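You operate a simulated robot arm through the tools that you are given. There is no shell and no other tool. Be economical: measure what you need, move in short steps, check, and stop when the job is done.

You are at the controls of a simulated robot arm. One attempt, no reset.

Task
Put things in order on the top of the sorting bench. At the end: the short pink brush stands on top of the grey dustpan; the yellow woollen stands where the short pink brush stood; the small white bottle (marked "LINEN") stands where the green soap cage stood; the green soap cage from the top of the sorting bench stands where the yellow woollen stood; whatever was shut is shut again. Leave all else as you found it, and nothing knocked over.

Only the result counts: the job must be done as asked and must still hold three seconds after the hand-in. Knocking over, shifting, dropping, spilling or breaking anything else fails it.

Robot
A 5-joint arm with a two-finger parallel gripper, fixed in place. Base frame: the origin is at the foot of the arm, x ahead of it, y to its left, z up; the work surface is at about z = 0. Readings come in m, degrees, newtons and seconds.
With the tool pointing down near the work surface it reaches from about 0.26 to 0.68 m from the base axis. Its first joint turns from -66.0 to 66.0 degrees. The tool tilts only in the upright plane through the base axis and itself; it spins freely about its own axis. Payload 2.9 kg.
The tool frame sits at the grasp point between the pads (the TCP): z along the fingers, y along the line on which they close. The tips reach 0.03 m beyond it. Largest opening 0.11 m; finger width 0.02, thickness 0.01; the body of the gripper, 0.048 by 0.112 m, starts 0.055 m behind the TCP.
Orientation is that of the tool frame in the base frame, as a unit quaternion [w, x, y, z]. With the fingers straight down and closing along the base's y, the tool's x points along the base's -x, its y along +y and its z along -z.

Tools
- The arm moves only by the tool drive_tool. Its argument "rows" is a list of rows, each a list of 3 entries, a list of its own where there are three numbers: the turn, a rotation vector about the base's x, y, z in units of 8 degrees (1.0 is 8 degrees), then the shift along the base's x, y, z in units of 20 mm (1.0 is 20 mm), then the finger opening in m, from 0 to 0.11. In form: [[[wx, wy, wz], [tx, ty, tz], grip], ...]. A call has 1 to 12 rows; each row shifts and turns the commanded pose from where the row before left it. A call with a number of a shift or a turn outside -1 to 1 is refused whole. Each row takes 0.2 s and may step no farther than 0.05 m and 8.6 degrees from the row before; otherwise, or with a gripper value out of range, the whole call is refused. A pose out of reach is approached as far as the arm can. The call stops where the force on the tool passes 40 N (or 10 N more than at its start, if that is more) or the arm is blocked; 0.2 s more then pass. The fingers move at their own pace (about 0.108 m/s each) and stop on an object; they squeeze with about 22 N. The grip force told is the motor's: it shows also when the fingers shut on nothing. Time passes only in rows, and 0.2 s behind the last, so rows that do not move let the fingers close. It gives the time, the measured TCP pose, the force on the tool (base axes), the opening and the grip force at its end, in the units of the frame above (readings bear some noise).
- Cameras (640 x 400 px; columns grow to the right, rows downward): "scene" is fixed at [0.0202, -0.4327, 0.6244]; the picture's right is [0.87, -0.49, 0.00], its down [-0.20, -0.36, -0.91] and it looks along [0.44, 0.79, -0.41] (base axes); focal length 329 px, centre (320, 200). "wrist" rides on the gripper at [-0.036, 0, -0.057] in the tool frame; the picture's right is [0.00, -1.00, 0.00], its down [0.97, 0.00, -0.24] and it looks along [0.24, 0.00, 0.97] (tool axes); focal length 218 px, centre (320, 200). There is no depth. A picture from a camera that has moved, and an enlarged one, comes with that camera's place and axes in the base frame and with its lens. The place of the scene camera against the robot may be out by one fixed shift of up to 0.012 m in any direction.
- camera(camera): a new picture of that camera. It takes no simulated time.
- close_up(camera, box): a new picture of the part [left, top, right, bottom] of that camera's present view, enlarged. It takes no simulated time.
- finish_job(): hands the job in; it is judged then, once.

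Go step by step. Nothing tells you positions but the pictures and the camera data: compare them with the known pose of the tool, close in by small moves and look again before you grip or let go. The budget is 120 turns and 84 pictures, counting those below and the enlarged ones. Unless the task says otherwise, let go and move clear before handing in, and close with one line.

The tools are called after "Emit:" as name(argument=value, ...) on one line, values as JSON. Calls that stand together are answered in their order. drive_tool: Moves the arm, as the interface text tells. Its arguments: {"type":"object","properties":{"rows":{"type":"array"}},"required":["rows"]} The other tools are called the same way: camera (camera) takes a picture; close_up (camera, box) takes an enlarged picture of a part of a camera's view; finish_job () hands the job in.

At the start:

```text
time_s: 0.0
tool_pos: [0.3591, 0.045, 0.3476]
ee_rot: [0.0, 0.0, 1.0, -0.001]
contact_force: [-0.8, -0.6, 0.8]
gripper_width: 0.1102
grip_force: 0.2
```

scene: 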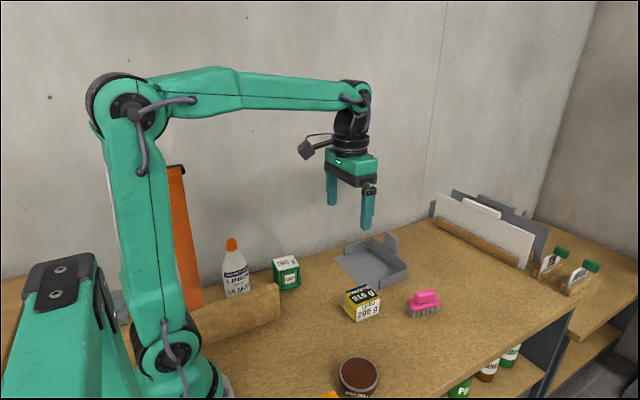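
wrist: 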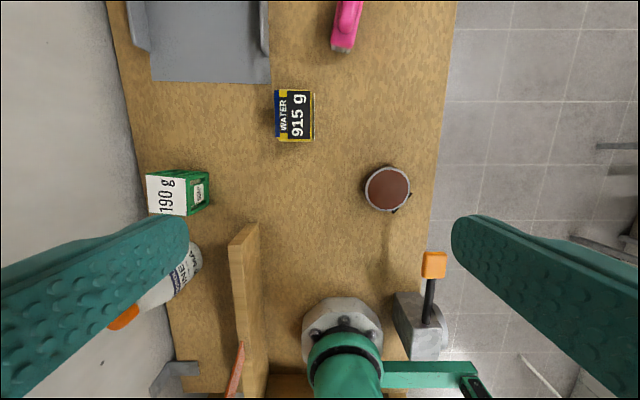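

I see the pink brush, grey dustpan, a yellow/black labelled block, a green cage and a white bottle behind a wooden ledge. I'll enlarge the views to identify things and look for other candidates.

Emit:
close_up(camera="scene", box=[180, 220, 340, 320])

Emit:
close_up(camera="scene", box=[320, 220, 480, 320])

Emit:
close_up(camera="scene", box=[300, 300, 620, 400])

Emit:
close_up(camera="wrist", box=[100, 0, 460, 225])

```text
4.00 times, centred on (260, 270) of scene
camera zoom: at [0.0202, -0.4327, 0.6244], right [0.87, -0.49, 0.0], down [-0.2, -0.36, -0.91], along [0.44, 0.79, -0.41], focal length 1314 px, centre (560, -80)
```

zoom: 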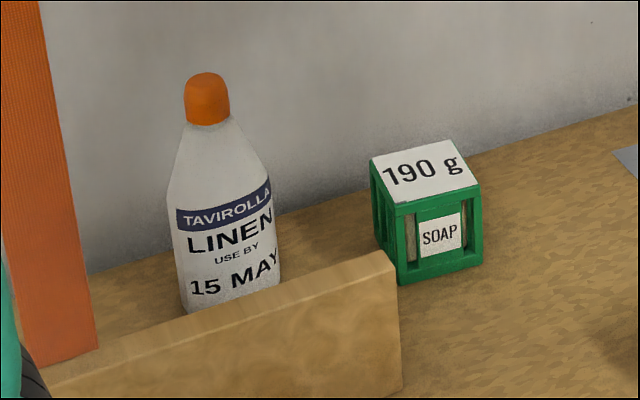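

```text
4.00 times, centred on (400, 270) of scene
camera zoom: at [0.0202, -0.4327, 0.6244], right [0.87, -0.49, 0.0], down [-0.2, -0.36, -0.91], along [0.44, 0.79, -0.41], focal length 1314 px, centre (0, -80)
```

zoom: 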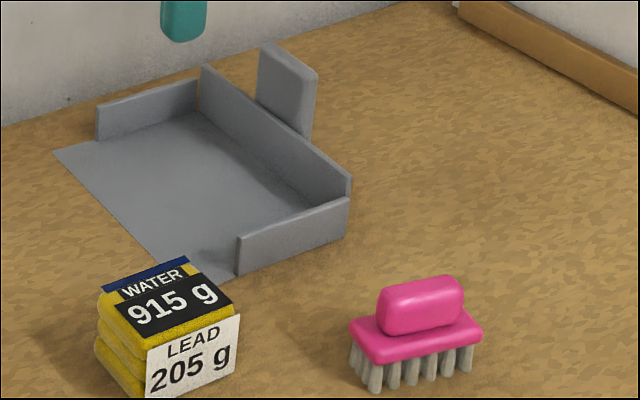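

```text
2.00 times, centred on (460, 350) of scene
camera zoom: at [0.0202, -0.4327, 0.6244], right [0.87, -0.49, 0.0], down [-0.2, -0.36, -0.91], along [0.44, 0.79, -0.41], focal length 657 px, centre (40, -100)
```

zoom: 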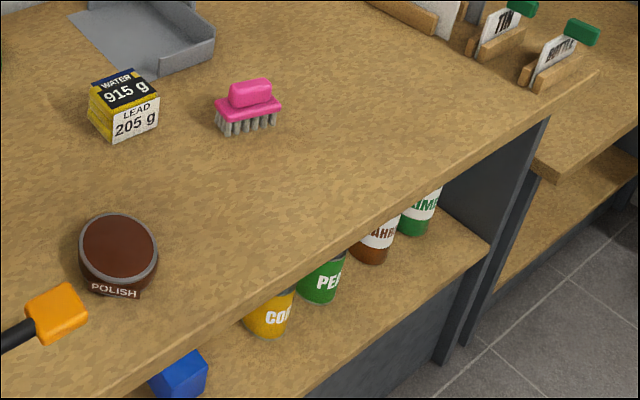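

```text
1.78 times, centred on (280, 112) of wrist
camera zoom: at [0.3955, 0.0459, 0.4024], right [0.0, -1.0, 0.0], down [-0.97, 0.0, 0.24], along [-0.24, 0.0, -0.97], focal length 388 px, centre (391, 356)
```

zoom: 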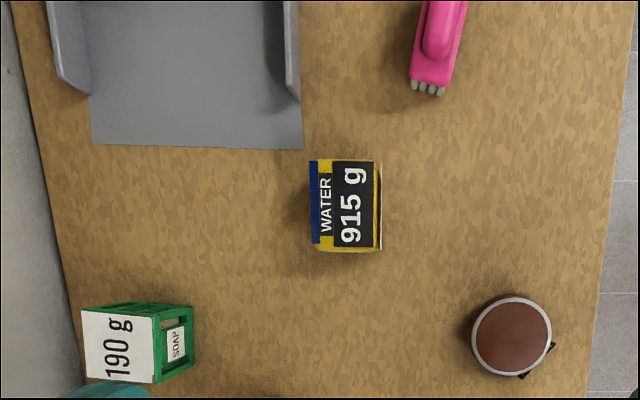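

The targets are clear; estimates: wool (0.44,0.09), brush (0.56,0.0), cage (0.32,0.29), bottle (0.20,0.28). I'll move the camera over the brush/dustpan to measure.

Emit:
drive_tool(rows=[[[0, 0, 0], [1, 0, 0], 0.11], [[0, 0, 0], [1, 0, 0], 0.11], [[0, 0, 0], [1, 0, 0], 0.11], [[0, 0, 0], [1, 0, 0], 0.11], [[0, 0, 0], [1, 0, 0], 0.11], [[0, 0, 0], [1, 0, 0], 0.11], [[0, 0, 0], [1, 0, 0], 0.11], [[0, 0, 0], [1, 0, 0], 0.11]])

Emit:
camera(camera="wrist")

Emit:
camera(camera="scene")

```text
time_s: 1.8
tool_pos: [0.5193, 0.0451, 0.3457]
ee_rot: [-0.001, 0.0, 1.0, 0.0]
contact_force: [-0.2, 0.1, 0.5]
gripper_width: 0.1101
grip_force: 0.0
```

```text
77 pictures are left
camera wrist: at [0.5551, 0.0464, 0.4013], right [0.0, -1.0, 0.0], down [-0.97, 0.0, 0.24], along [-0.24, 0.0, -0.97], focal length 218 px, centre (320, 200)
```

wrist: 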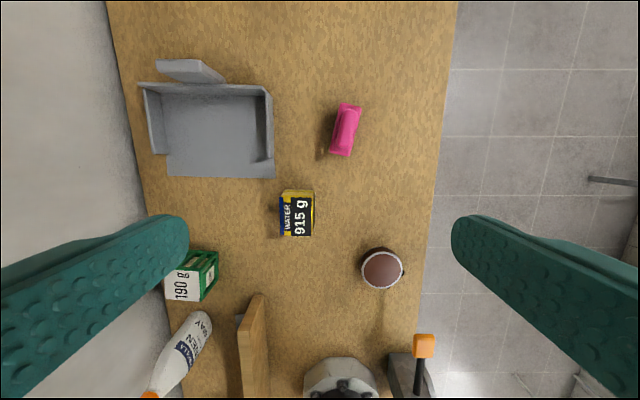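

```text
76 pictures are left
```

scene: 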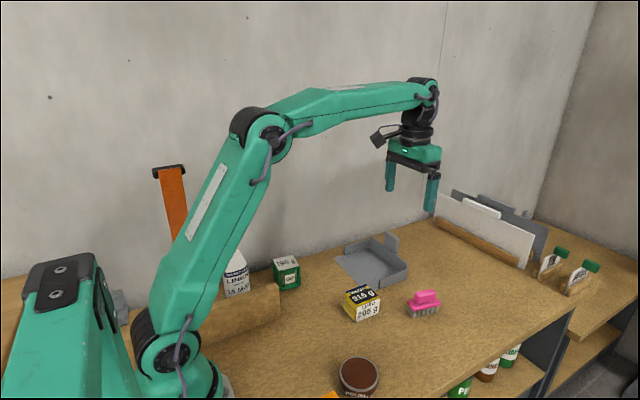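

Brush is around (0.58, 0.007) with its long axis near x, dustpan interior centre about (0.565, 0.23). I lower over the brush for a closer look.

Emit:
drive_tool(rows=[[[0, 0, 0], [0.6, -0.6, -1], 0.11], [[0, 0, 0], [0.6, -0.6, -1], 0.11], [[0, 0, 0], [0.6, -0.6, -1], 0.11], [[0, 0, 0], [0.5, 0, -1], 0.11], [[0, 0, 0], [0.5, 0, -1], 0.11], [[0, 0, 0], [0, 0, -1], 0.11], [[0, 0, 0], [0, 0, -1], 0.11]])

Emit:
camera(camera="wrist")

```text
time_s: 3.4
tool_pos: [0.5741, 0.0084, 0.2055]
ee_rot: [0.0, 0.0, 1.0, 0.0]
contact_force: [-0.8, -0.3, -0.1]
gripper_width: 0.1103
grip_force: 0.1
```

```text
75 pictures are left
camera wrist: at [0.61, 0.0088, 0.2622], right [0.0, -1.0, 0.0], down [-0.97, 0.0, 0.24], along [-0.24, 0.0, -0.97], focal length 218 px, centre (320, 200)
```

wrist: 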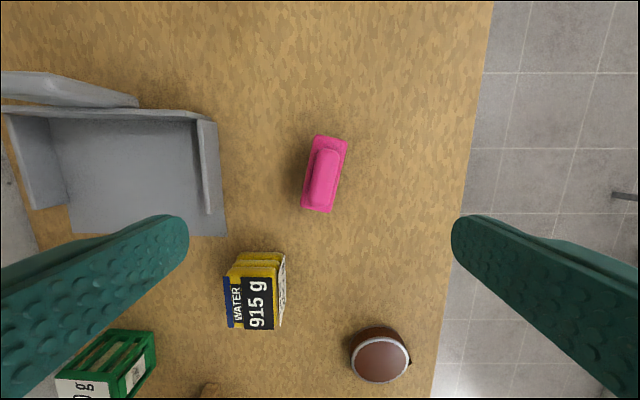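

Brush platform centre ≈ (0.581, 0.005), long axis yawed about -11.6°; dustpan interior spans x 0.50–0.64, y 0.155–0.31. I align and descend partway.

Emit:
drive_tool(rows=[[[0, 0, -0.75], [0.35, -0.2, -1], 0.07], [[0, 0, -0.7], [0, 0, -1], 0.07], [[0, 0, 0], [0, 0, -1], 0.07], [[0, 0, 0], [0, 0, -1], 0.07], [[0, 0, 0], [0, 0, -1], 0.07], [[0, 0, 0], [0, 0, -0.5], 0.07], [[0, 0, 0], [0, 0, 0], 0.07]])

Emit:
camera(camera="wrist")

Emit:
close_up(camera="scene", box=[344, 220, 504, 320])

```text
time_s: 5.0
tool_pos: [0.5814, 0.0065, 0.0954]
ee_rot: [0.0, 0.101, 0.995, 0.0]
contact_force: [-0.2, 0.3, -0.4]
gripper_width: 0.0702
grip_force: 0.1
```

```text
74 pictures are left
camera wrist: at [0.6163, -0.0004, 0.152], right [-0.2, -0.98, 0.0], down [-0.95, 0.2, 0.24], along [-0.24, 0.05, -0.97], focal length 218 px, centre (320, 200)
```

wrist: 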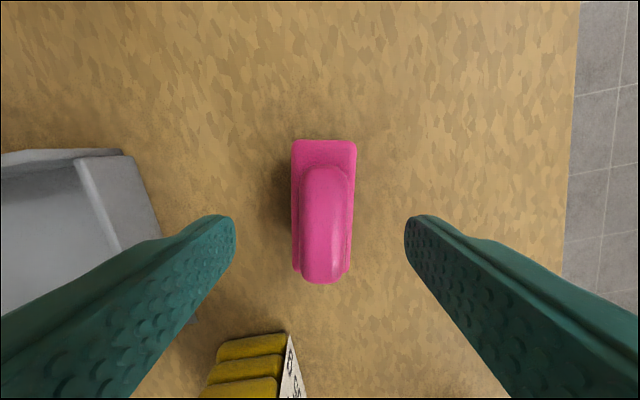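

```text
4.00 times, centred on (424, 270) of scene
camera zoom: at [0.0202, -0.4327, 0.6244], right [0.87, -0.49, 0.0], down [-0.2, -0.36, -0.91], along [0.44, 0.79, -0.41], focal length 1314 px, centre (-96, -80)
```

zoom: 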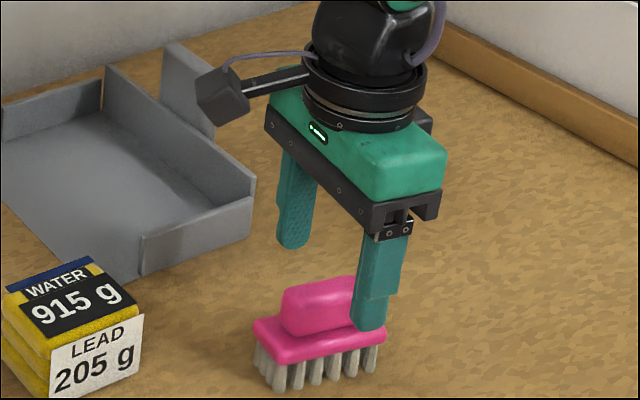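

Aligned within about 2 mm. I descend to z≈0.038 and close.

Emit:
drive_tool(rows=[[[0, 0, 0], [0.05, -0.1, -1], 0.07], [[0, 0, 0], [0, 0, -1], 0.07], [[0, 0, 0], [0, 0, -0.8], 0.07], [[0, 0, 0], [0, 0, 0], 0.03], [[0, 0, 0], [0, 0, 0], 0.01], [[0, 0, 0], [0, 0, 0], 0.01]])

Emit:
close_up(camera="scene", box=[344, 220, 504, 320])

```text
time_s: 6.4
tool_pos: [0.5843, 0.0047, 0.0423]
ee_rot: [0.0, 0.101, 0.995, 0.0]
contact_force: [0.2, 0.5, 0.1]
gripper_width: 0.0352
grip_force: 22.3
```

```text
4.00 times, centred on (424, 270) of scene
camera zoom: at [0.0202, -0.4327, 0.6244], right [0.87, -0.49, 0.0], down [-0.2, -0.36, -0.91], along [0.44, 0.79, -0.41], focal length 1314 px, centre (-96, -80)
```

zoom: 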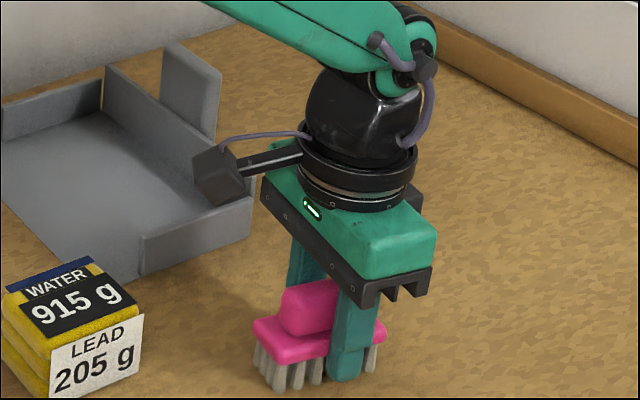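

Brush held (0.035 m). I lift it and carry it over the pan.

Emit:
drive_tool(rows=[[[0, 0, 0], [0, 0, 1], 0.01], [[0, 0, 0], [0, 0, 1], 0.01], [[0, 0, 0], [0, 0, 1], 0.01], [[0, 0, 0], [0, 0, 1], 0.01], [[0, 0, 0], [0, 0, 1], 0.01], [[0, 0, 0], [0, 1, 0], 0.01], [[0, 0, 0], [0, 1, 0], 0.01], [[0, 0, 0], [0, 1, 0], 0.01], [[0, 0, 0], [0, 1, 0], 0.01], [[0, 0, 0], [0, 1, 0], 0.01], [[0, 0, 0], [0, 1, 0], 0.01], [[0, 0, 0], [0, 1, 0], 0.01]])

Emit:
drive_tool(rows=[[[0, 0, 0], [-0.2, 1, 0], 0.01], [[0, 0, 0], [-0.2, 1, 0], 0.01], [[0, 0, 0], [-0.1, 1, 0], 0.01], [[0, 0, 0], [0, 1, 0], 0.01], [[0, 0, 0], [0, 0.4, 0], 0.01], [[0, 0, 0], [0, 0, 0], 0.01]])

Emit:
camera(camera="wrist")

Emit:
close_up(camera="scene", box=[304, 200, 464, 300])

```text
time_s: 9.0
tool_pos: [0.5831, 0.1425, 0.1408]
ee_rot: [0.0, 0.1, 0.995, -0.001]
contact_force: [-0.1, 0.2, -0.3]
gripper_width: 0.0212
grip_force: 21.9
```

```text
time_s: 10.4
tool_pos: [0.5717, 0.2309, 0.1394]
ee_rot: [0.0, 0.101, 0.995, 0.0]
contact_force: [-0.1, -0.1, -2.0]
gripper_width: 0.021
grip_force: 22.0
```

```text
71 pictures are left
camera wrist: at [0.6067, 0.2238, 0.1967], right [-0.2, -0.98, 0.0], down [-0.95, 0.2, 0.24], along [-0.24, 0.05, -0.97], focal length 218 px, centre (320, 200)
```

wrist: 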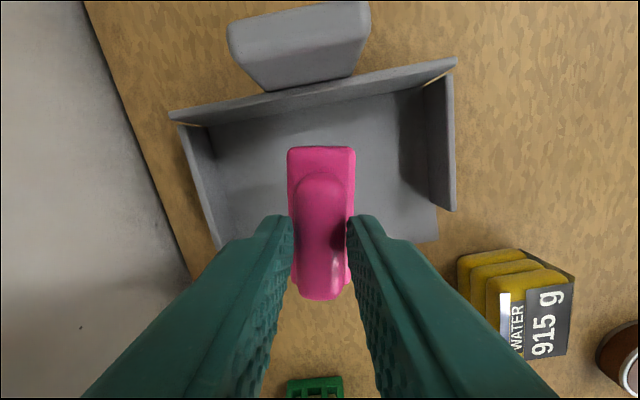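

```text
4.00 times, centred on (384, 250) of scene
camera zoom: at [0.0202, -0.4327, 0.6244], right [0.87, -0.49, 0.0], down [-0.2, -0.36, -0.91], along [0.44, 0.79, -0.41], focal length 1314 px, centre (64, 0)
```

zoom: 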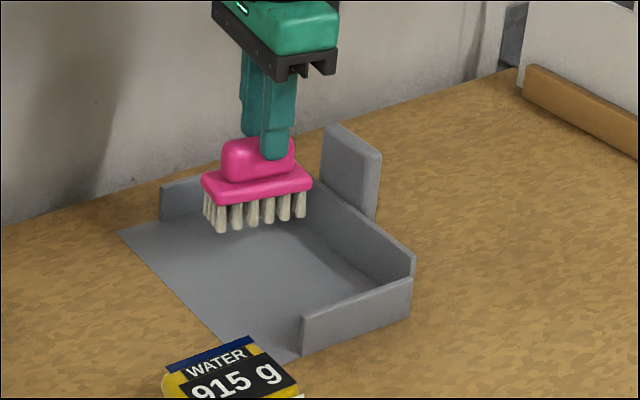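

The fingers now hold the handle (0.021 m) just above the platform; the brush is level over the pan. I lower it gently until contact.

Emit:
drive_tool(rows=[[[0, 0, 0], [0, 0, -1], 0.01], [[0, 0, 0], [0, 0, -1], 0.01], [[0, 0, 0], [0, 0, -1], 0.01], [[0, 0, 0], [0, 0, 0], 0.01]])

Emit:
close_up(camera="scene", box=[304, 200, 464, 300])

```text
time_s: 11.4
tool_pos: [0.5768, 0.2305, 0.0855]
ee_rot: [0.005, 0.101, 0.995, 0.003]
contact_force: [4.7, 0.0, 28.1]
gripper_width: 0.0215
grip_force: 21.9
```

```text
4.00 times, centred on (384, 250) of scene
camera zoom: at [0.02, -0.4328, 0.6243], right [0.87, -0.49, 0.0], down [-0.2, -0.36, -0.91], along [0.44, 0.79, -0.41], focal length 1314 px, centre (64, 0)
```

zoom: 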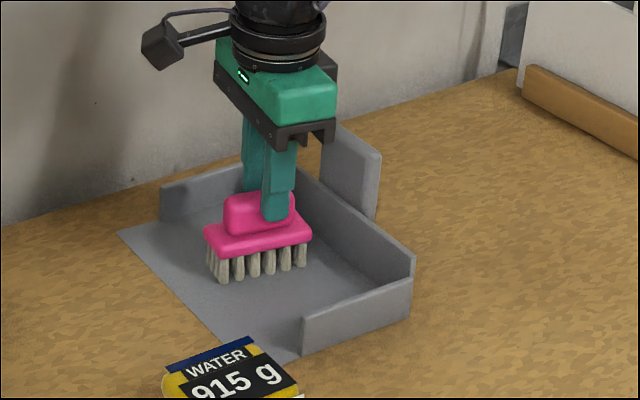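

Contact: bristles are on the pan floor. I ease the load off and open the fingers.

Emit:
drive_tool(rows=[[[0, 0, 0], [0, 0, 0.25], 0.01], [[0, 0, 0], [0, 0, 0], 0.01]])

Emit:
drive_tool(rows=[[[0, 0, 0], [0, 0, 0], 0.03], [[0, 0, 0], [0, 0, 0], 0.06], [[0, 0, 0], [0, 0, 0], 0.06], [[0, 0, 0], [0, 0, 1], 0.06], [[0, 0, 0], [0, 0, 1], 0.06], [[0, 0, 0], [0, 0, 1], 0.06], [[0, 0, 0], [0, 0, 1], 0.06]])

Emit:
camera(camera="wrist")

Emit:
close_up(camera="scene", box=[304, 200, 464, 300])

```text
time_s: 12.0
tool_pos: [0.5753, 0.2304, 0.0846]
ee_rot: [-0.001, 0.101, 0.995, -0.001]
contact_force: [3.2, -0.5, 6.9]
gripper_width: 0.0213
grip_force: 21.7
```

```text
time_s: 13.6
tool_pos: [0.5733, 0.2301, 0.1666]
ee_rot: [0.0, 0.101, 0.995, 0.0]
contact_force: [-0.4, 0.5, 0.1]
gripper_width: 0.0602
grip_force: 0.0
```

```text
68 pictures are left
camera wrist: at [0.6088, 0.2241, 0.2211], right [-0.2, -0.98, 0.0], down [-0.95, 0.2, 0.24], along [-0.24, 0.05, -0.97], focal length 218 px, centre (320, 200)
```

wrist: 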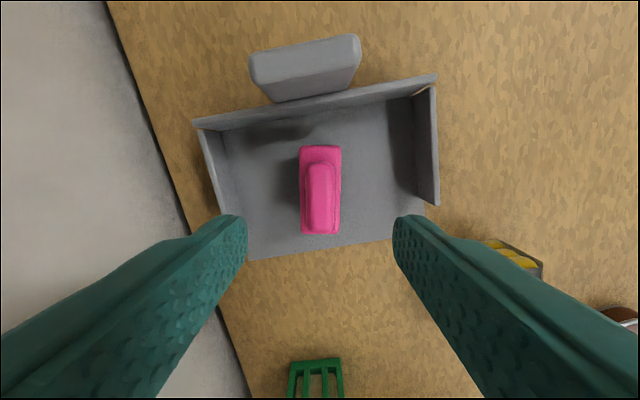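

```text
4.00 times, centred on (384, 250) of scene
camera zoom: at [0.0202, -0.4327, 0.6244], right [0.87, -0.49, 0.0], down [-0.2, -0.36, -0.91], along [0.44, 0.79, -0.41], focal length 1314 px, centre (64, 0)
```

zoom: 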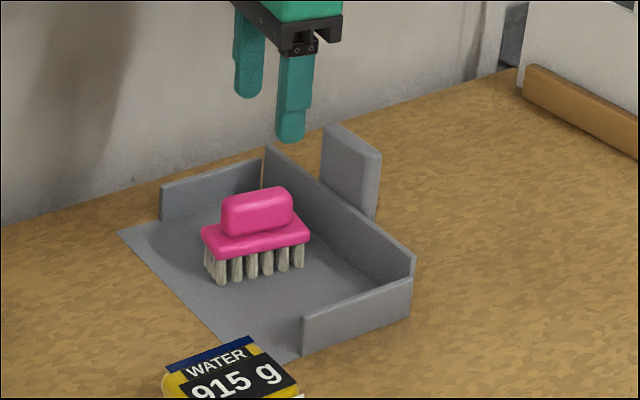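

The brush stands on the pan, which hasn't moved. Next I go above the wool stack, squaring the tool again.

Emit:
drive_tool(rows=[[[0, 0, 0], [0, 0, 1], 0.1], [[0, 0, 0.75], [-1, -1, 1], 0.1], [[0, 0, 0.7], [-1, -1, 0], 0.1], [[0, 0, 0], [-1, -1, 0], 0.1], [[0, 0, 0], [-1, -1, 0], 0.1], [[0, 0, 0], [-1, -1, 0], 0.1], [[0, 0, 0], [-1, -1, 0], 0.1], [[0, 0, 0], [-0.8, -1, 0], 0.1], [[0, 0, 0], [0, -0.2, 0], 0.1], [[0, 0, 0], [0, 0, 0], 0.1]])

Emit:
camera(camera="wrist")

```text
time_s: 15.8
tool_pos: [0.4387, 0.0869, 0.2057]
ee_rot: [0.0, 0.0, 1.0, -0.001]
contact_force: [0.2, -0.1, -0.5]
gripper_width: 0.0996
grip_force: 0.1
```

```text
66 pictures are left
camera wrist: at [0.4747, 0.0872, 0.2622], right [0.0, -1.0, 0.0], down [-0.97, 0.0, 0.24], along [-0.24, 0.0, -0.97], focal length 218 px, centre (320, 200)
```

wrist: 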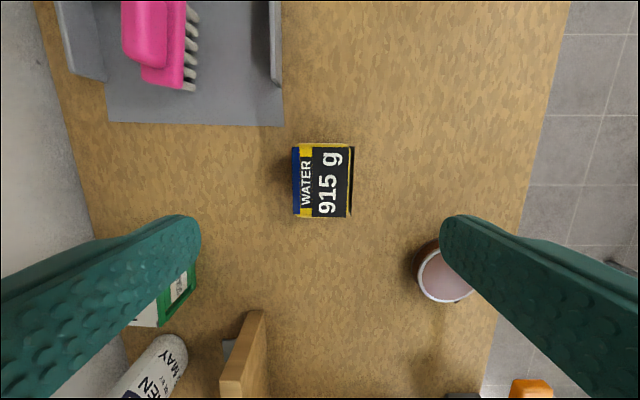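

Wool is at about (0.442, 0.086), 0.054 m wide in y. I descend around it and close.

Emit:
drive_tool(rows=[[[0, 0, 0], [0.15, -0.05, -1], 0.1], [[0, 0, 0], [0, 0, -1], 0.1], [[0, 0, 0], [0, 0, -1], 0.1], [[0, 0, 0], [0, 0, -1], 0.1], [[0, 0, 0], [0, 0, -1], 0.1], [[0, 0, 0], [0, 0, -0.6], 0.1], [[0, 0, 0], [0, 0, 0], 0.1]])

Emit:
camera(camera="wrist")

Emit:
close_up(camera="scene", box=[284, 240, 444, 340])

```text
time_s: 17.4
tool_pos: [0.4411, 0.0869, 0.0928]
ee_rot: [0.0, 0.0, 1.0, -0.001]
contact_force: [0.6, 0.2, 0.5]
gripper_width: 0.0997
grip_force: 0.0
```

```text
65 pictures are left
camera wrist: at [0.4772, 0.088, 0.1492], right [0.0, -1.0, 0.0], down [-0.97, 0.0, 0.24], along [-0.24, 0.0, -0.97], focal length 218 px, centre (320, 200)
```

wrist: 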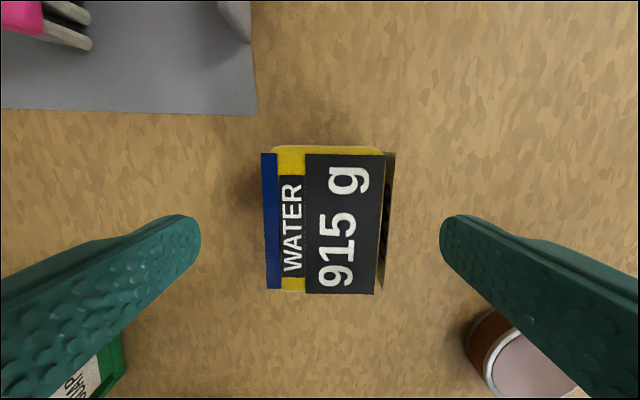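

```text
4.00 times, centred on (364, 290) of scene
camera zoom: at [0.0202, -0.4327, 0.6244], right [0.87, -0.49, 0.0], down [-0.2, -0.36, -0.91], along [0.44, 0.79, -0.41], focal length 1314 px, centre (144, -160)
```

zoom: 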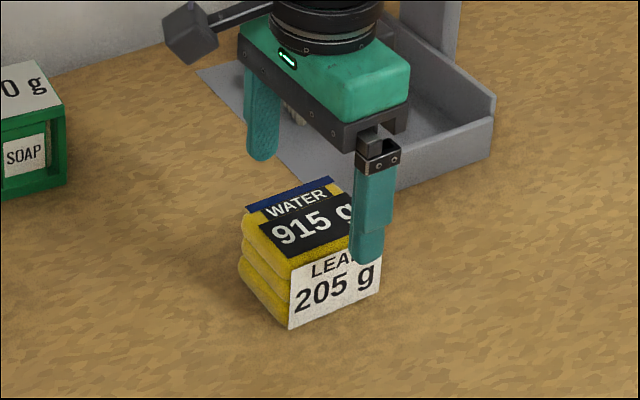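

Centred. I descend to z≈0.037 and grip.

Emit:
drive_tool(rows=[[[0, 0, 0], [0, 0, -1], 0.1], [[0, 0, 0], [0, 0, -1], 0.1], [[0, 0, 0], [0, 0, -0.75], 0.1], [[0, 0, 0], [0, 0, 0], 0.06], [[0, 0, 0], [0, 0, 0], 0.03], [[0, 0, 0], [0, 0, 0], 0.03], [[0, 0, 0], [0, 0, 0], 0.03]])

Emit:
close_up(camera="scene", box=[284, 240, 444, 340])

```text
time_s: 19.0
tool_pos: [0.44, 0.0872, 0.0377]
ee_rot: [0.0, 0.001, 1.0, 0.0]
contact_force: [0.0, 0.6, 0.4]
gripper_width: 0.0601
grip_force: 22.4
```

```text
4.00 times, centred on (364, 290) of scene
camera zoom: at [0.0202, -0.4327, 0.6244], right [0.87, -0.49, 0.0], down [-0.2, -0.36, -0.91], along [0.44, 0.79, -0.41], focal length 1314 px, centre (144, -160)
```

zoom: 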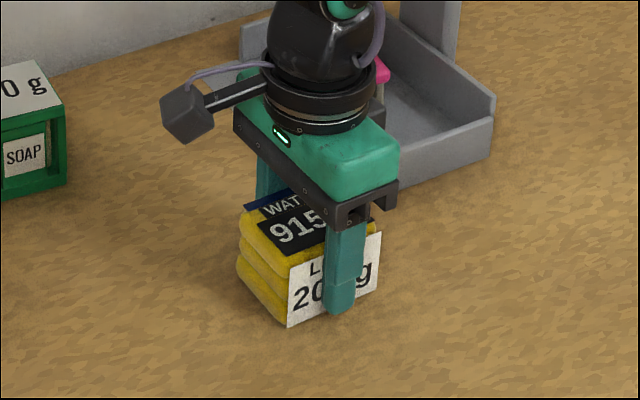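

Wool gripped (0.060 m). I lift and carry to the brush's former place.

Emit:
drive_tool(rows=[[[0, 0, 0], [0, 0, 0.5], 0.03], [[0, 0, 0], [0, 0, 0.5], 0.03], [[0, 0, 0], [0, 0, 1], 0.03], [[0, 0, 0], [0, 0, 1], 0.03], [[0, 0, 0], [0, -1, 0], 0.03], [[0, 0, 0], [0, -1, 0], 0.03], [[0, 0, 0], [0, -1, 0], 0.03], [[0, 0, 0], [0, -1, 0], 0.03], [[0, 0, 0], [1, -0.1, 0], 0.03], [[0, 0, 0], [1, 0, 0], 0.03], [[0, 0, 0], [1, 0, 0], 0.03], [[0, 0, 0], [1, 0, 0], 0.03]])

Emit:
drive_tool(rows=[[[0, 0, 0], [1, 0, 0], 0.03], [[0, 0, 0], [1, 0, 0], 0.03], [[0, 0, 0], [1, 0, 0], 0.03], [[0, 0, 0], [0, 0, 0], 0.03]])

Emit:
camera(camera="scene")

Emit:
camera(camera="wrist")

```text
time_s: 21.6
tool_pos: [0.52, 0.0034, 0.0994]
ee_rot: [0.0, -0.001, 1.0, 0.0]
contact_force: [-0.1, 0.6, -1.9]
gripper_width: 0.06
grip_force: 22.0
```

```text
time_s: 22.6
tool_pos: [0.5804, 0.0044, 0.1003]
ee_rot: [0.0, 0.001, 1.0, -0.001]
contact_force: [-0.1, -0.2, -2.0]
gripper_width: 0.0599
grip_force: 21.9
```

```text
62 pictures are left
```

scene: 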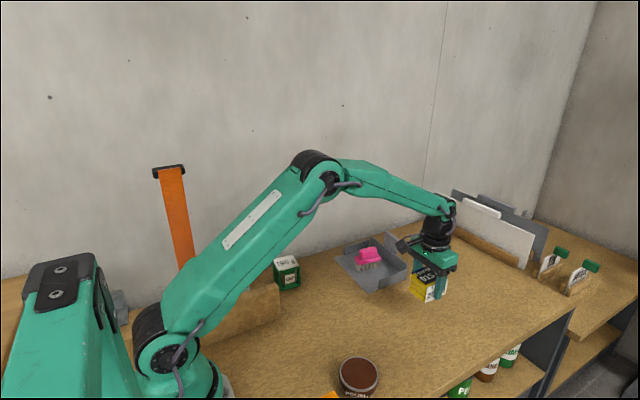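

```text
61 pictures are left
camera wrist: at [0.6155, 0.0049, 0.1565], right [0.0, -1.0, 0.0], down [-0.97, 0.0, 0.24], along [-0.24, 0.0, -0.97], focal length 218 px, centre (320, 200)
```

wrist: 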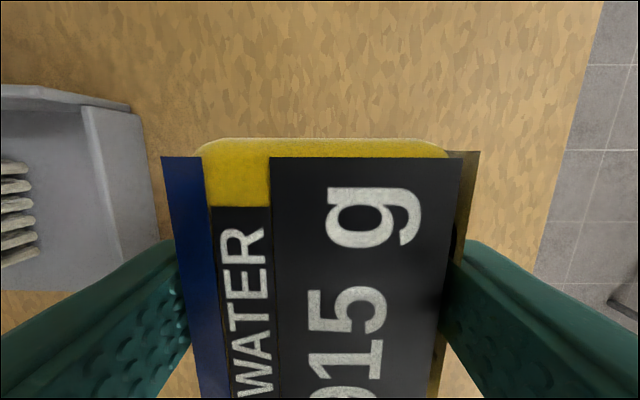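

No slip; it hangs about 62 mm up. I lower to the original grasp height.

Emit:
drive_tool(rows=[[[0, 0, 0], [0, 0, -1], 0.03], [[0, 0, 0], [0, 0, -1], 0.03], [[0, 0, 0], [0, 0, -0.5], 0.03], [[0, 0, 0], [0, 0, -0.4], 0.03], [[0, 0, 0], [0, 0, -0.15], 0.03], [[0, 0, 0], [0, 0, 0], 0.03]])

Emit:
close_up(camera="scene", box=[344, 230, 504, 330])

```text
time_s: 24.0
tool_pos: [0.58, 0.0044, 0.0389]
ee_rot: [0.0, 0.0, 1.0, 0.0]
contact_force: [-0.7, -0.9, -1.0]
gripper_width: 0.0596
grip_force: 22.1
```

```text
4.00 times, centred on (424, 280) of scene
camera zoom: at [0.0202, -0.4327, 0.6244], right [0.87, -0.49, 0.0], down [-0.2, -0.36, -0.91], along [0.44, 0.79, -0.41], focal length 1314 px, centre (-96, -120)
```

zoom: 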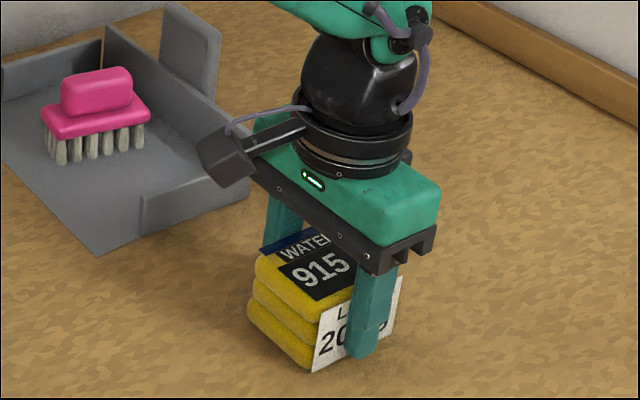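

Nearly seated. One more millimetre down, then release and rise.

Emit:
drive_tool(rows=[[[0, 0, 0], [0, 0, -0.1], 0.03], [[0, 0, 0], [0, 0, 0], 0.065], [[0, 0, 0], [0, 0, 0], 0.09], [[0, 0, 0], [0, 0, 0], 0.09], [[0, 0, 0], [0, 0, 1], 0.09], [[0, 0, 0], [0, 0, 1], 0.09], [[0, 0, 0], [0, 0, 1], 0.09], [[0, 0, 0], [0, 0, 1], 0.09], [[0, 0, 0], [0, 0, 1], 0.09], [[0, 0, 0], [0, 0, 1], 0.09], [[0, 0, 0], [0, 0, 1], 0.09], [[0, 0, 0], [0, 0, 1], 0.09]])

Emit:
camera(camera="wrist")

Emit:
close_up(camera="scene", box=[344, 230, 504, 330])

```text
time_s: 26.6
tool_pos: [0.5804, 0.0043, 0.1952]
ee_rot: [0.0, 0.0, 1.0, -0.001]
contact_force: [0.9, 0.2, -0.7]
gripper_width: 0.0901
grip_force: 0.1
```

```text
59 pictures are left
camera wrist: at [0.6162, 0.0043, 0.251], right [0.0, -1.0, 0.0], down [-0.97, 0.0, 0.24], along [-0.24, 0.0, -0.97], focal length 218 px, centre (320, 200)
```

wrist: 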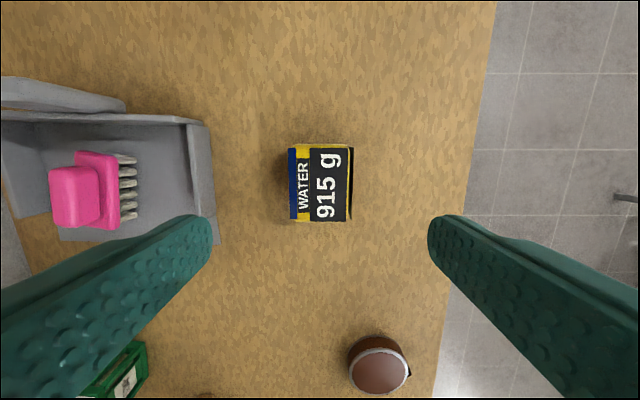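

```text
4.00 times, centred on (424, 280) of scene
camera zoom: at [0.0202, -0.4327, 0.6244], right [0.87, -0.49, 0.0], down [-0.2, -0.36, -0.91], along [0.44, 0.79, -0.41], focal length 1314 px, centre (-96, -120)
```

zoom: 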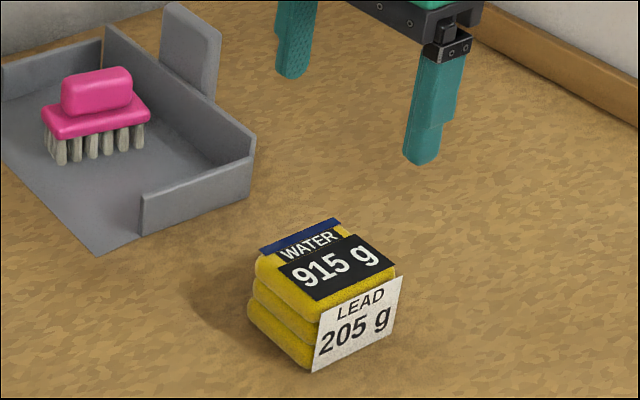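

Wool stands in place. Next the cage: I raise and move above it.

Emit:
drive_tool(rows=[[[0, 0, 0], [0, 0, 1], 0.1], [[0, 0, 0], [-1, 1, 1], 0.1], [[0, 0, 0], [-1, 1, 1], 0.1], [[0, 0, 0], [-1, 1, 0], 0.1], [[0, 0, 0], [-1, 1, 0], 0.1], [[0, 0, 0], [-1, 1, 0], 0.1], [[0, 0, 0], [-1, 1, 0], 0.1], [[0, 0, 0], [-1, 1, 0], 0.1], [[0, 0, 0], [-1, 1, 0], 0.1], [[0, 0, 0], [-1, 1, 0], 0.1], [[0, 0, 0], [-1, 1, 0], 0.1], [[0, 0, 0], [-1, 1, 0], 0.1]])

Emit:
drive_tool(rows=[[[0, 0, 0], [-1, 1, 0], 0.1], [[0, 0, 0], [0, 0.9, 0], 0.1], [[0, 0, 0], [0, 0.9, 0], 0.1], [[0, 0, 0], [0, 0, 0], 0.1]])

Emit:
camera(camera="wrist")

Emit:
camera(camera="scene")

```text
time_s: 29.2
tool_pos: [0.3618, 0.2252, 0.2564]
ee_rot: [0.0, -0.001, 1.0, -0.001]
contact_force: [0.6, -0.1, 0.0]
gripper_width: 0.1
grip_force: 0.0
```

```text
time_s: 30.2
tool_pos: [0.3396, 0.2816, 0.2558]
ee_rot: [-0.001, 0.0, 1.0, 0.0]
contact_force: [1.0, 1.4, -0.5]
gripper_width: 0.1002
grip_force: 0.0
```

```text
57 pictures are left
camera wrist: at [0.3759, 0.2806, 0.3108], right [0.0, -1.0, 0.0], down [-0.97, 0.0, 0.24], along [-0.24, 0.0, -0.97], focal length 218 px, centre (320, 200)
```

wrist: 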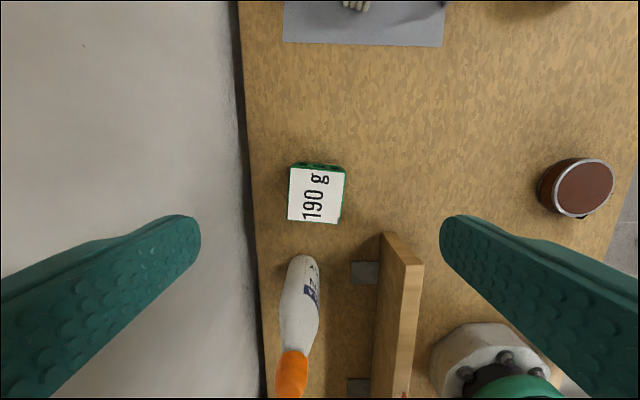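

```text
56 pictures are left
```

scene: 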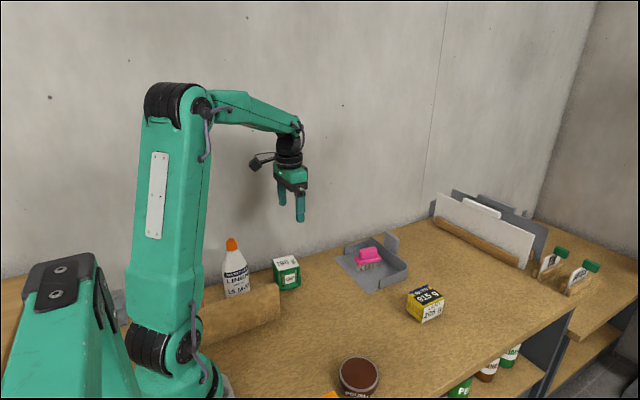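

Cage top centre ≈ (0.319, 0.285), yaw ≈ -4.5°, ~0.065 m wide. Bottle is around (0.185, 0.305), ~0.165 m tall. I align and descend to just above the cage.

Emit:
drive_tool(rows=[[[0, 0, -0.56], [-1, 0.15, 0], 0.105], [[0, 0, 0], [0, 0, -1], 0.105], [[0, 0, 0], [0, 0, -1], 0.105], [[0, 0, 0], [0, 0, -1], 0.105], [[0, 0, 0], [0, 0, -1], 0.105], [[0, 0, 0], [0, 0, -1], 0.105], [[0, 0, 0], [0, 0, -1], 0.105], [[0, 0, 0], [0, 0, -1], 0.105], [[0, 0, 0], [0, 0, 0], 0.105]])

Emit:
camera(camera="wrist")

Emit:
close_up(camera="scene", box=[200, 210, 360, 310])

```text
time_s: 32.2
tool_pos: [0.3232, 0.2841, 0.1145]
ee_rot: [0.0, 0.039, 0.999, -0.001]
contact_force: [1.3, 0.1, -0.6]
gripper_width: 0.1052
grip_force: 0.0
```

```text
55 pictures are left
camera wrist: at [0.3587, 0.2815, 0.171], right [-0.08, -1.0, 0.0], down [-0.97, 0.08, 0.24], along [-0.24, 0.02, -0.97], focal length 218 px, centre (320, 200)
```

wrist: 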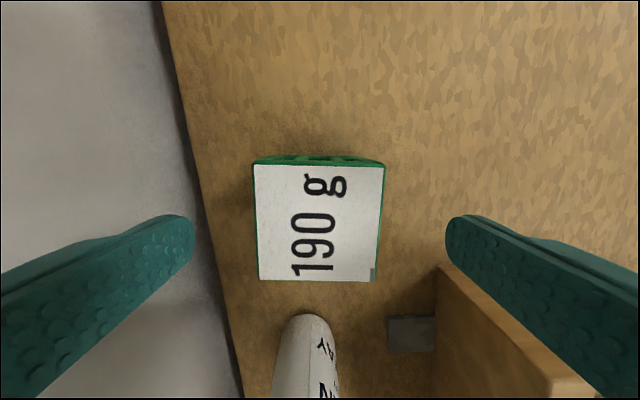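

```text
4.00 times, centred on (280, 260) of scene
camera zoom: at [0.0202, -0.4327, 0.6244], right [0.87, -0.49, 0.0], down [-0.2, -0.36, -0.91], along [0.44, 0.79, -0.41], focal length 1314 px, centre (480, -40)
```

zoom: 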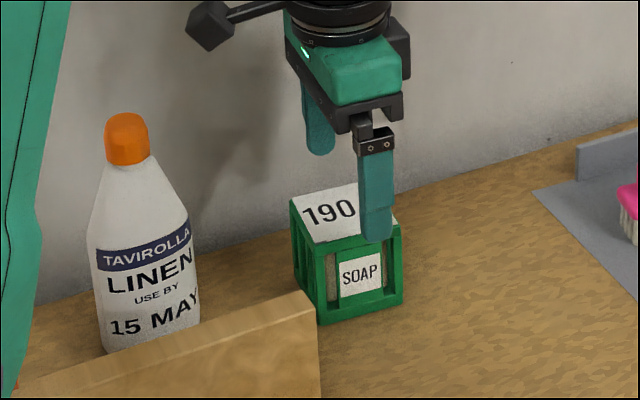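

Aligned; ledge end (x≈0.28) stays clear of the fingers. I shift 4 mm in x, descend to z≈0.04 and close.

Emit:
drive_tool(rows=[[[0, 0, 0], [-0.15, 0.03, -1], 0.105], [[0, 0, 0], [0, 0, -1], 0.105], [[0, 0, 0], [0, 0, -1], 0.105], [[0, 0, 0], [0, 0, -0.7], 0.105], [[0, 0, 0], [0, 0, 0], 0.08], [[0, 0, 0], [0, 0, 0], 0.05], [[0, 0, 0], [0, 0, 0], 0.05], [[0, 0, 0], [0, 0, 0], 0.05]])

Emit:
close_up(camera="scene", box=[200, 210, 360, 310])

Emit:
camera(camera="wrist")

```text
time_s: 34.0
tool_pos: [0.3195, 0.2817, 0.0407]
ee_rot: [0.0, 0.039, 0.999, 0.001]
contact_force: [1.1, -1.0, -0.8]
gripper_width: 0.0639
grip_force: 22.0
```

```text
4.00 times, centred on (280, 260) of scene
camera zoom: at [0.0202, -0.4327, 0.6244], right [0.87, -0.49, 0.0], down [-0.2, -0.36, -0.91], along [0.44, 0.79, -0.41], focal length 1314 px, centre (480, -40)
```

zoom: 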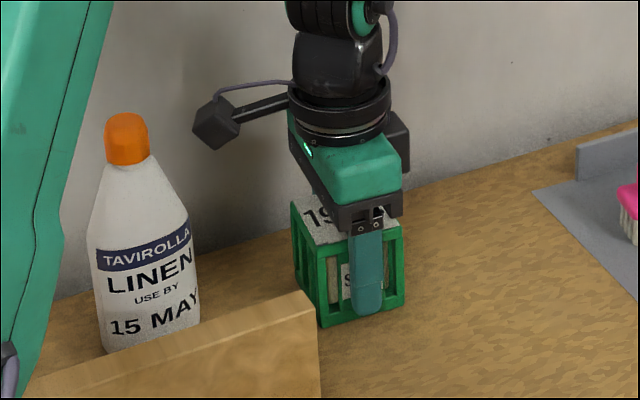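

```text
52 pictures are left
camera wrist: at [0.356, 0.2805, 0.0969], right [-0.08, -1.0, 0.0], down [-0.97, 0.08, 0.24], along [-0.24, 0.02, -0.97], focal length 218 px, centre (320, 200)
```

wrist: 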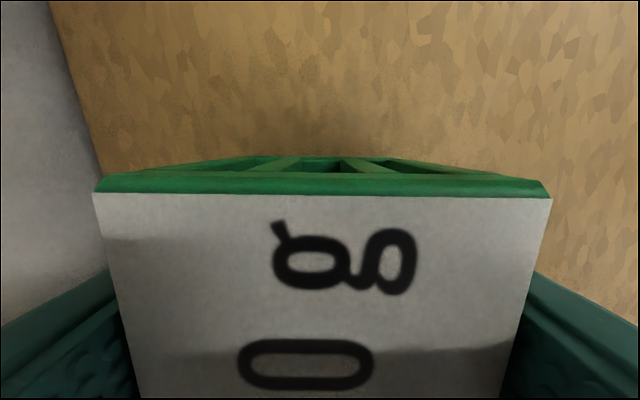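

Cage gripped (0.064 m) without shifting. I lift it and carry it to the wool's former place (0.442, 0.086).

Emit:
drive_tool(rows=[[[0, 0, 0], [0, 0, 0.5], 0.05], [[0, 0, 0], [0, 0, 0.5], 0.05], [[0, 0, 0], [0, 0, 1], 0.05], [[0, 0, 0], [0, 0, 1], 0.05], [[0, 0, 0], [0, 0, 1], 0.05], [[0, 0, 0], [0, 0, 1], 0.05], [[0, 0, 0], [1, 0, 0], 0.05], [[0, 0, 0], [1, -1, 0], 0.05], [[0, 0, 0], [1, -1, 0], 0.05], [[0, 0, 0], [1, -1, 0], 0.05], [[0, 0, 0], [1, -1, 0], 0.05], [[0, 0, 0], [1, -1, 0], 0.05]])

Emit:
drive_tool(rows=[[[0, 0, 0], [0, -1, 0], 0.05], [[0, 0, 0], [0, -1, 0], 0.05], [[0, 0, 0], [0, -1, 0], 0.05], [[0, 0, 0], [0, -1, 0], 0.05], [[0, 0, 0], [0.1, -0.8, 0], 0.05], [[0, 0, 0], [0, 0, 0], 0.05]])

Emit:
camera(camera="scene")

```text
time_s: 36.6
tool_pos: [0.4405, 0.1804, 0.1424]
ee_rot: [0.0, 0.038, 0.999, 0.0]
contact_force: [0.1, -0.3, -1.7]
gripper_width: 0.064
grip_force: 21.8
```

```text
time_s: 38.0
tool_pos: [0.4388, 0.0867, 0.14]
ee_rot: [0.001, 0.039, 0.999, 0.001]
contact_force: [0.3, -0.4, -1.9]
gripper_width: 0.0639
grip_force: 22.2
```

```text
51 pictures are left
```

scene: 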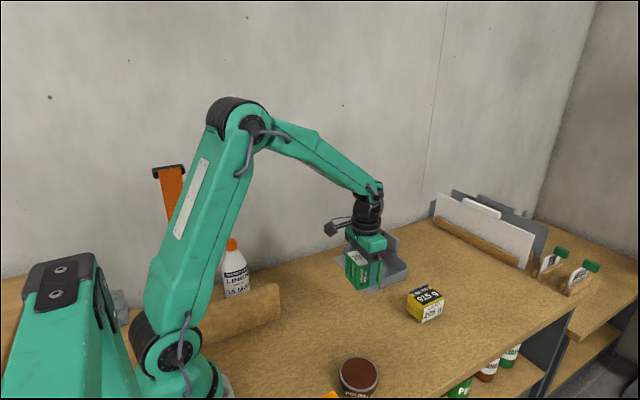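

Over the spot; I shift 2 mm and lower to the original grasp height.

Emit:
drive_tool(rows=[[[0, 0, 0], [0.15, 0, -1], 0.05], [[0, 0, 0], [0, 0, -1], 0.05], [[0, 0, 0], [0, 0, -1], 0.05], [[0, 0, 0], [0, 0, -1], 0.05], [[0, 0, 0], [0, 0, -0.5], 0.05], [[0, 0, 0], [0, 0, -0.3], 0.05], [[0, 0, 0], [0, 0, 0], 0.05]])

Emit:
close_up(camera="scene", box=[284, 230, 444, 330])

```text
time_s: 39.6
tool_pos: [0.4424, 0.0871, 0.0436]
ee_rot: [0.0, 0.039, 0.999, 0.0]
contact_force: [-0.4, -0.3, -1.6]
gripper_width: 0.064
grip_force: 22.2
```

```text
4.00 times, centred on (364, 280) of scene
camera zoom: at [0.0202, -0.4327, 0.6244], right [0.87, -0.49, 0.0], down [-0.2, -0.36, -0.91], along [0.44, 0.79, -0.41], focal length 1314 px, centre (144, -120)
```

zoom: 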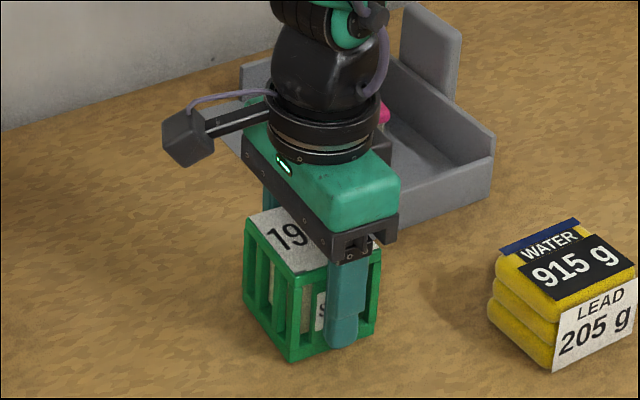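

Slightly above the table still (~3 mm). I lower a little further, check for contact, then release.

Emit:
drive_tool(rows=[[[0, 0, 0], [0, 0, -0.1], 0.05], [[0, 0, 0], [0, 0, -0.08], 0.05], [[0, 0, 0], [0, 0, 0], 0.05]])

```text
time_s: 40.4
tool_pos: [0.4433, 0.0882, 0.041]
ee_rot: [-0.001, 0.039, 0.999, -0.001]
contact_force: [-0.4, -0.8, -3.2]
gripper_width: 0.0641
grip_force: 22.2
```

Emit:
drive_tool(rows=[[[0, 0, 0], [0, -0.05, -0.06], 0.05], [[0, 0, 0], [0, 0, 0], 0.07], [[0, 0, 0], [0, 0, 0], 0.095], [[0, 0, 0], [0, 0, 0], 0.095], [[0, 0, 0], [0, 0, 1], 0.095], [[0, 0, 0], [0, 0, 1], 0.095], [[0, 0, 0], [0, 0, 1], 0.095], [[0, 0, 0], [0, 0, 1], 0.095], [[0, 0, 0], [0, 0, 1], 0.095], [[0, 0, 0], [0, 0, 1], 0.095], [[0, 0, 0], [0, 0, 1], 0.095], [[0, 0, 0], [0, 0, 1], 0.095]])

Emit:
camera(camera="wrist")

Emit:
camera(camera="scene")

```text
time_s: 43.0
tool_pos: [0.4418, 0.0859, 0.2007]
ee_rot: [0.0, 0.039, 0.999, 0.0]
contact_force: [-0.4, 0.1, -0.7]
gripper_width: 0.0951
grip_force: 0.0
```

```text
49 pictures are left
camera wrist: at [0.4776, 0.0844, 0.2574], right [-0.08, -1.0, 0.0], down [-0.97, 0.08, 0.24], along [-0.24, 0.02, -0.97], focal length 218 px, centre (320, 200)
```

wrist: 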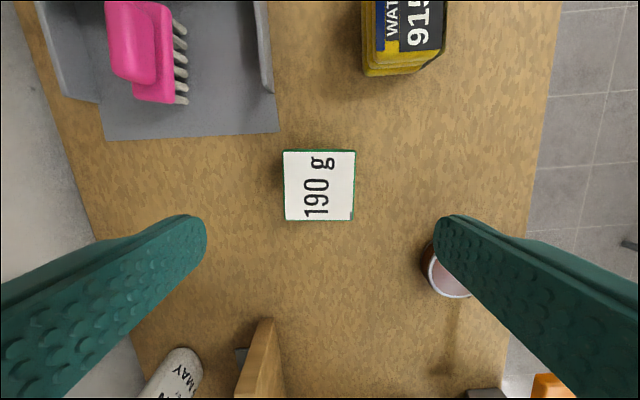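

```text
48 pictures are left
```

scene: 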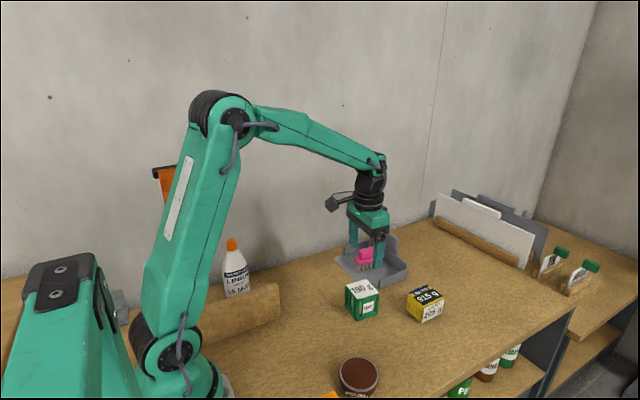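

Cage is placed well. Now the bottle: I raise and move near it to measure its position and height before gripping by the cap.

Emit:
drive_tool(rows=[[[0, 0, 0.56], [0, 0, 1], 0.08], [[0, 0, 0], [0, 0, 1], 0.08], [[0, 0, 0], [0, 0, 1], 0.08], [[0, 0, 0], [-1, 1, 1], 0.08], [[0, 0, 0], [-1, 1, 0], 0.08], [[0, 0, 0], [-1, 1, 0], 0.08], [[0, 0, 0], [-1, 1, 0], 0.08], [[0, 0, 0], [-1, 1, 0], 0.08], [[0, 0, 0], [-1, 1, 0], 0.08], [[0, 0, 0], [-1, 1, 0], 0.08], [[0, 0, 0], [-1, 1, 0], 0.08], [[0, 0, 0], [-1, 1, 0], 0.08]])

Emit:
drive_tool(rows=[[[0, 0, 0], [-1, 1, 0], 0.08], [[0, 0, 0], [0, 0.5, 0], 0.08], [[0, 0, 0], [0, 0, 0], 0.08]])

Emit:
camera(camera="wrist")

Emit:
close_up(camera="scene", box=[120, 150, 320, 310])

```text
time_s: 45.6
tool_pos: [0.2637, 0.2692, 0.2818]
ee_rot: [0.0, 0.0, 1.0, 0.0]
contact_force: [0.3, -0.1, 0.3]
gripper_width: 0.08
grip_force: 0.0
```

```text
time_s: 46.4
tool_pos: [0.2427, 0.2962, 0.2812]
ee_rot: [0.0, -0.001, 1.0, 0.0]
contact_force: [0.8, 0.2, 0.3]
gripper_width: 0.0802
grip_force: 0.1
```

```text
47 pictures are left
camera wrist: at [0.2786, 0.298, 0.3365], right [0.0, -1.0, 0.0], down [-0.97, 0.0, 0.24], along [-0.24, 0.0, -0.97], focal length 218 px, centre (320, 200)
```

wrist: 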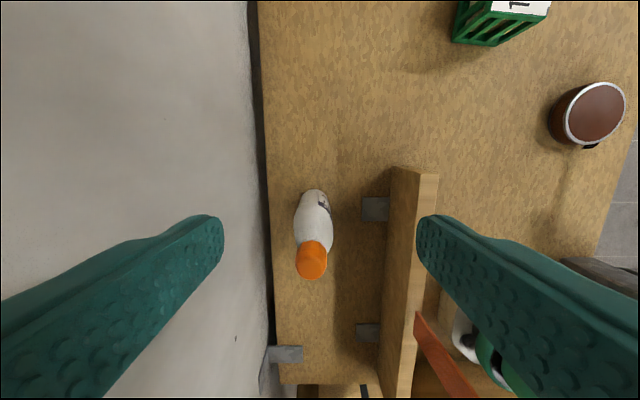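

```text
2.50 times, centred on (220, 230) of scene
camera zoom: at [0.0202, -0.4327, 0.6244], right [0.87, -0.49, 0.0], down [-0.2, -0.36, -0.91], along [0.44, 0.79, -0.41], focal length 822 px, centre (570, 125)
```

zoom: 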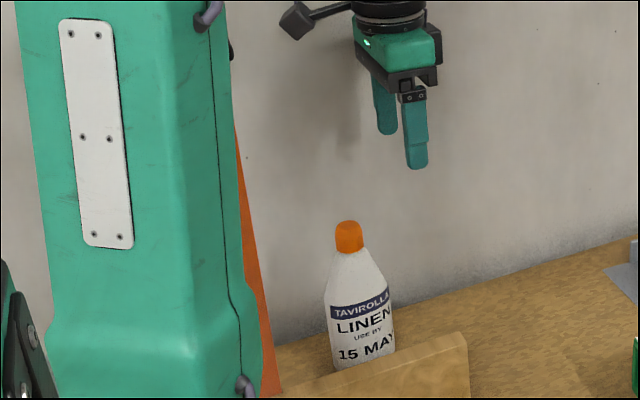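

The orange strip near the base appears at a different place than before; I'll check the full picture to learn whether it rides with the arm.

Emit:
camera(camera="scene")

Emit:
close_up(camera="wrist", box=[240, 150, 640, 400])

```text
45 pictures are left
```

scene: 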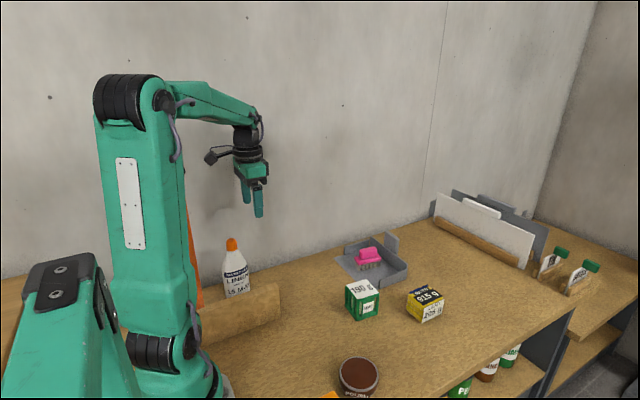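

```text
1.60 times, centred on (440, 275) of wrist
camera zoom: at [0.2786, 0.298, 0.3365], right [0.0, -1.0, 0.0], down [-0.97, 0.0, 0.24], along [-0.24, 0.0, -0.97], focal length 349 px, centre (128, 80)
```

zoom: 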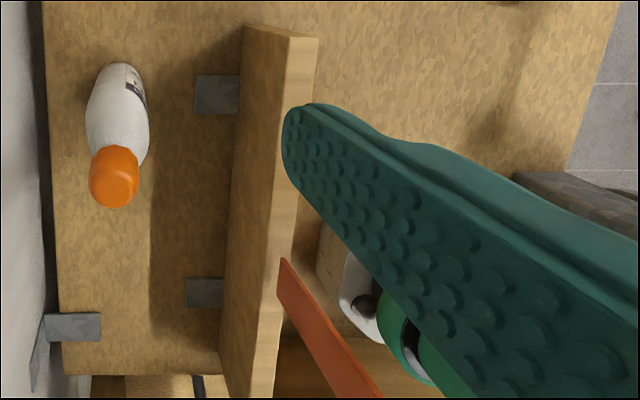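

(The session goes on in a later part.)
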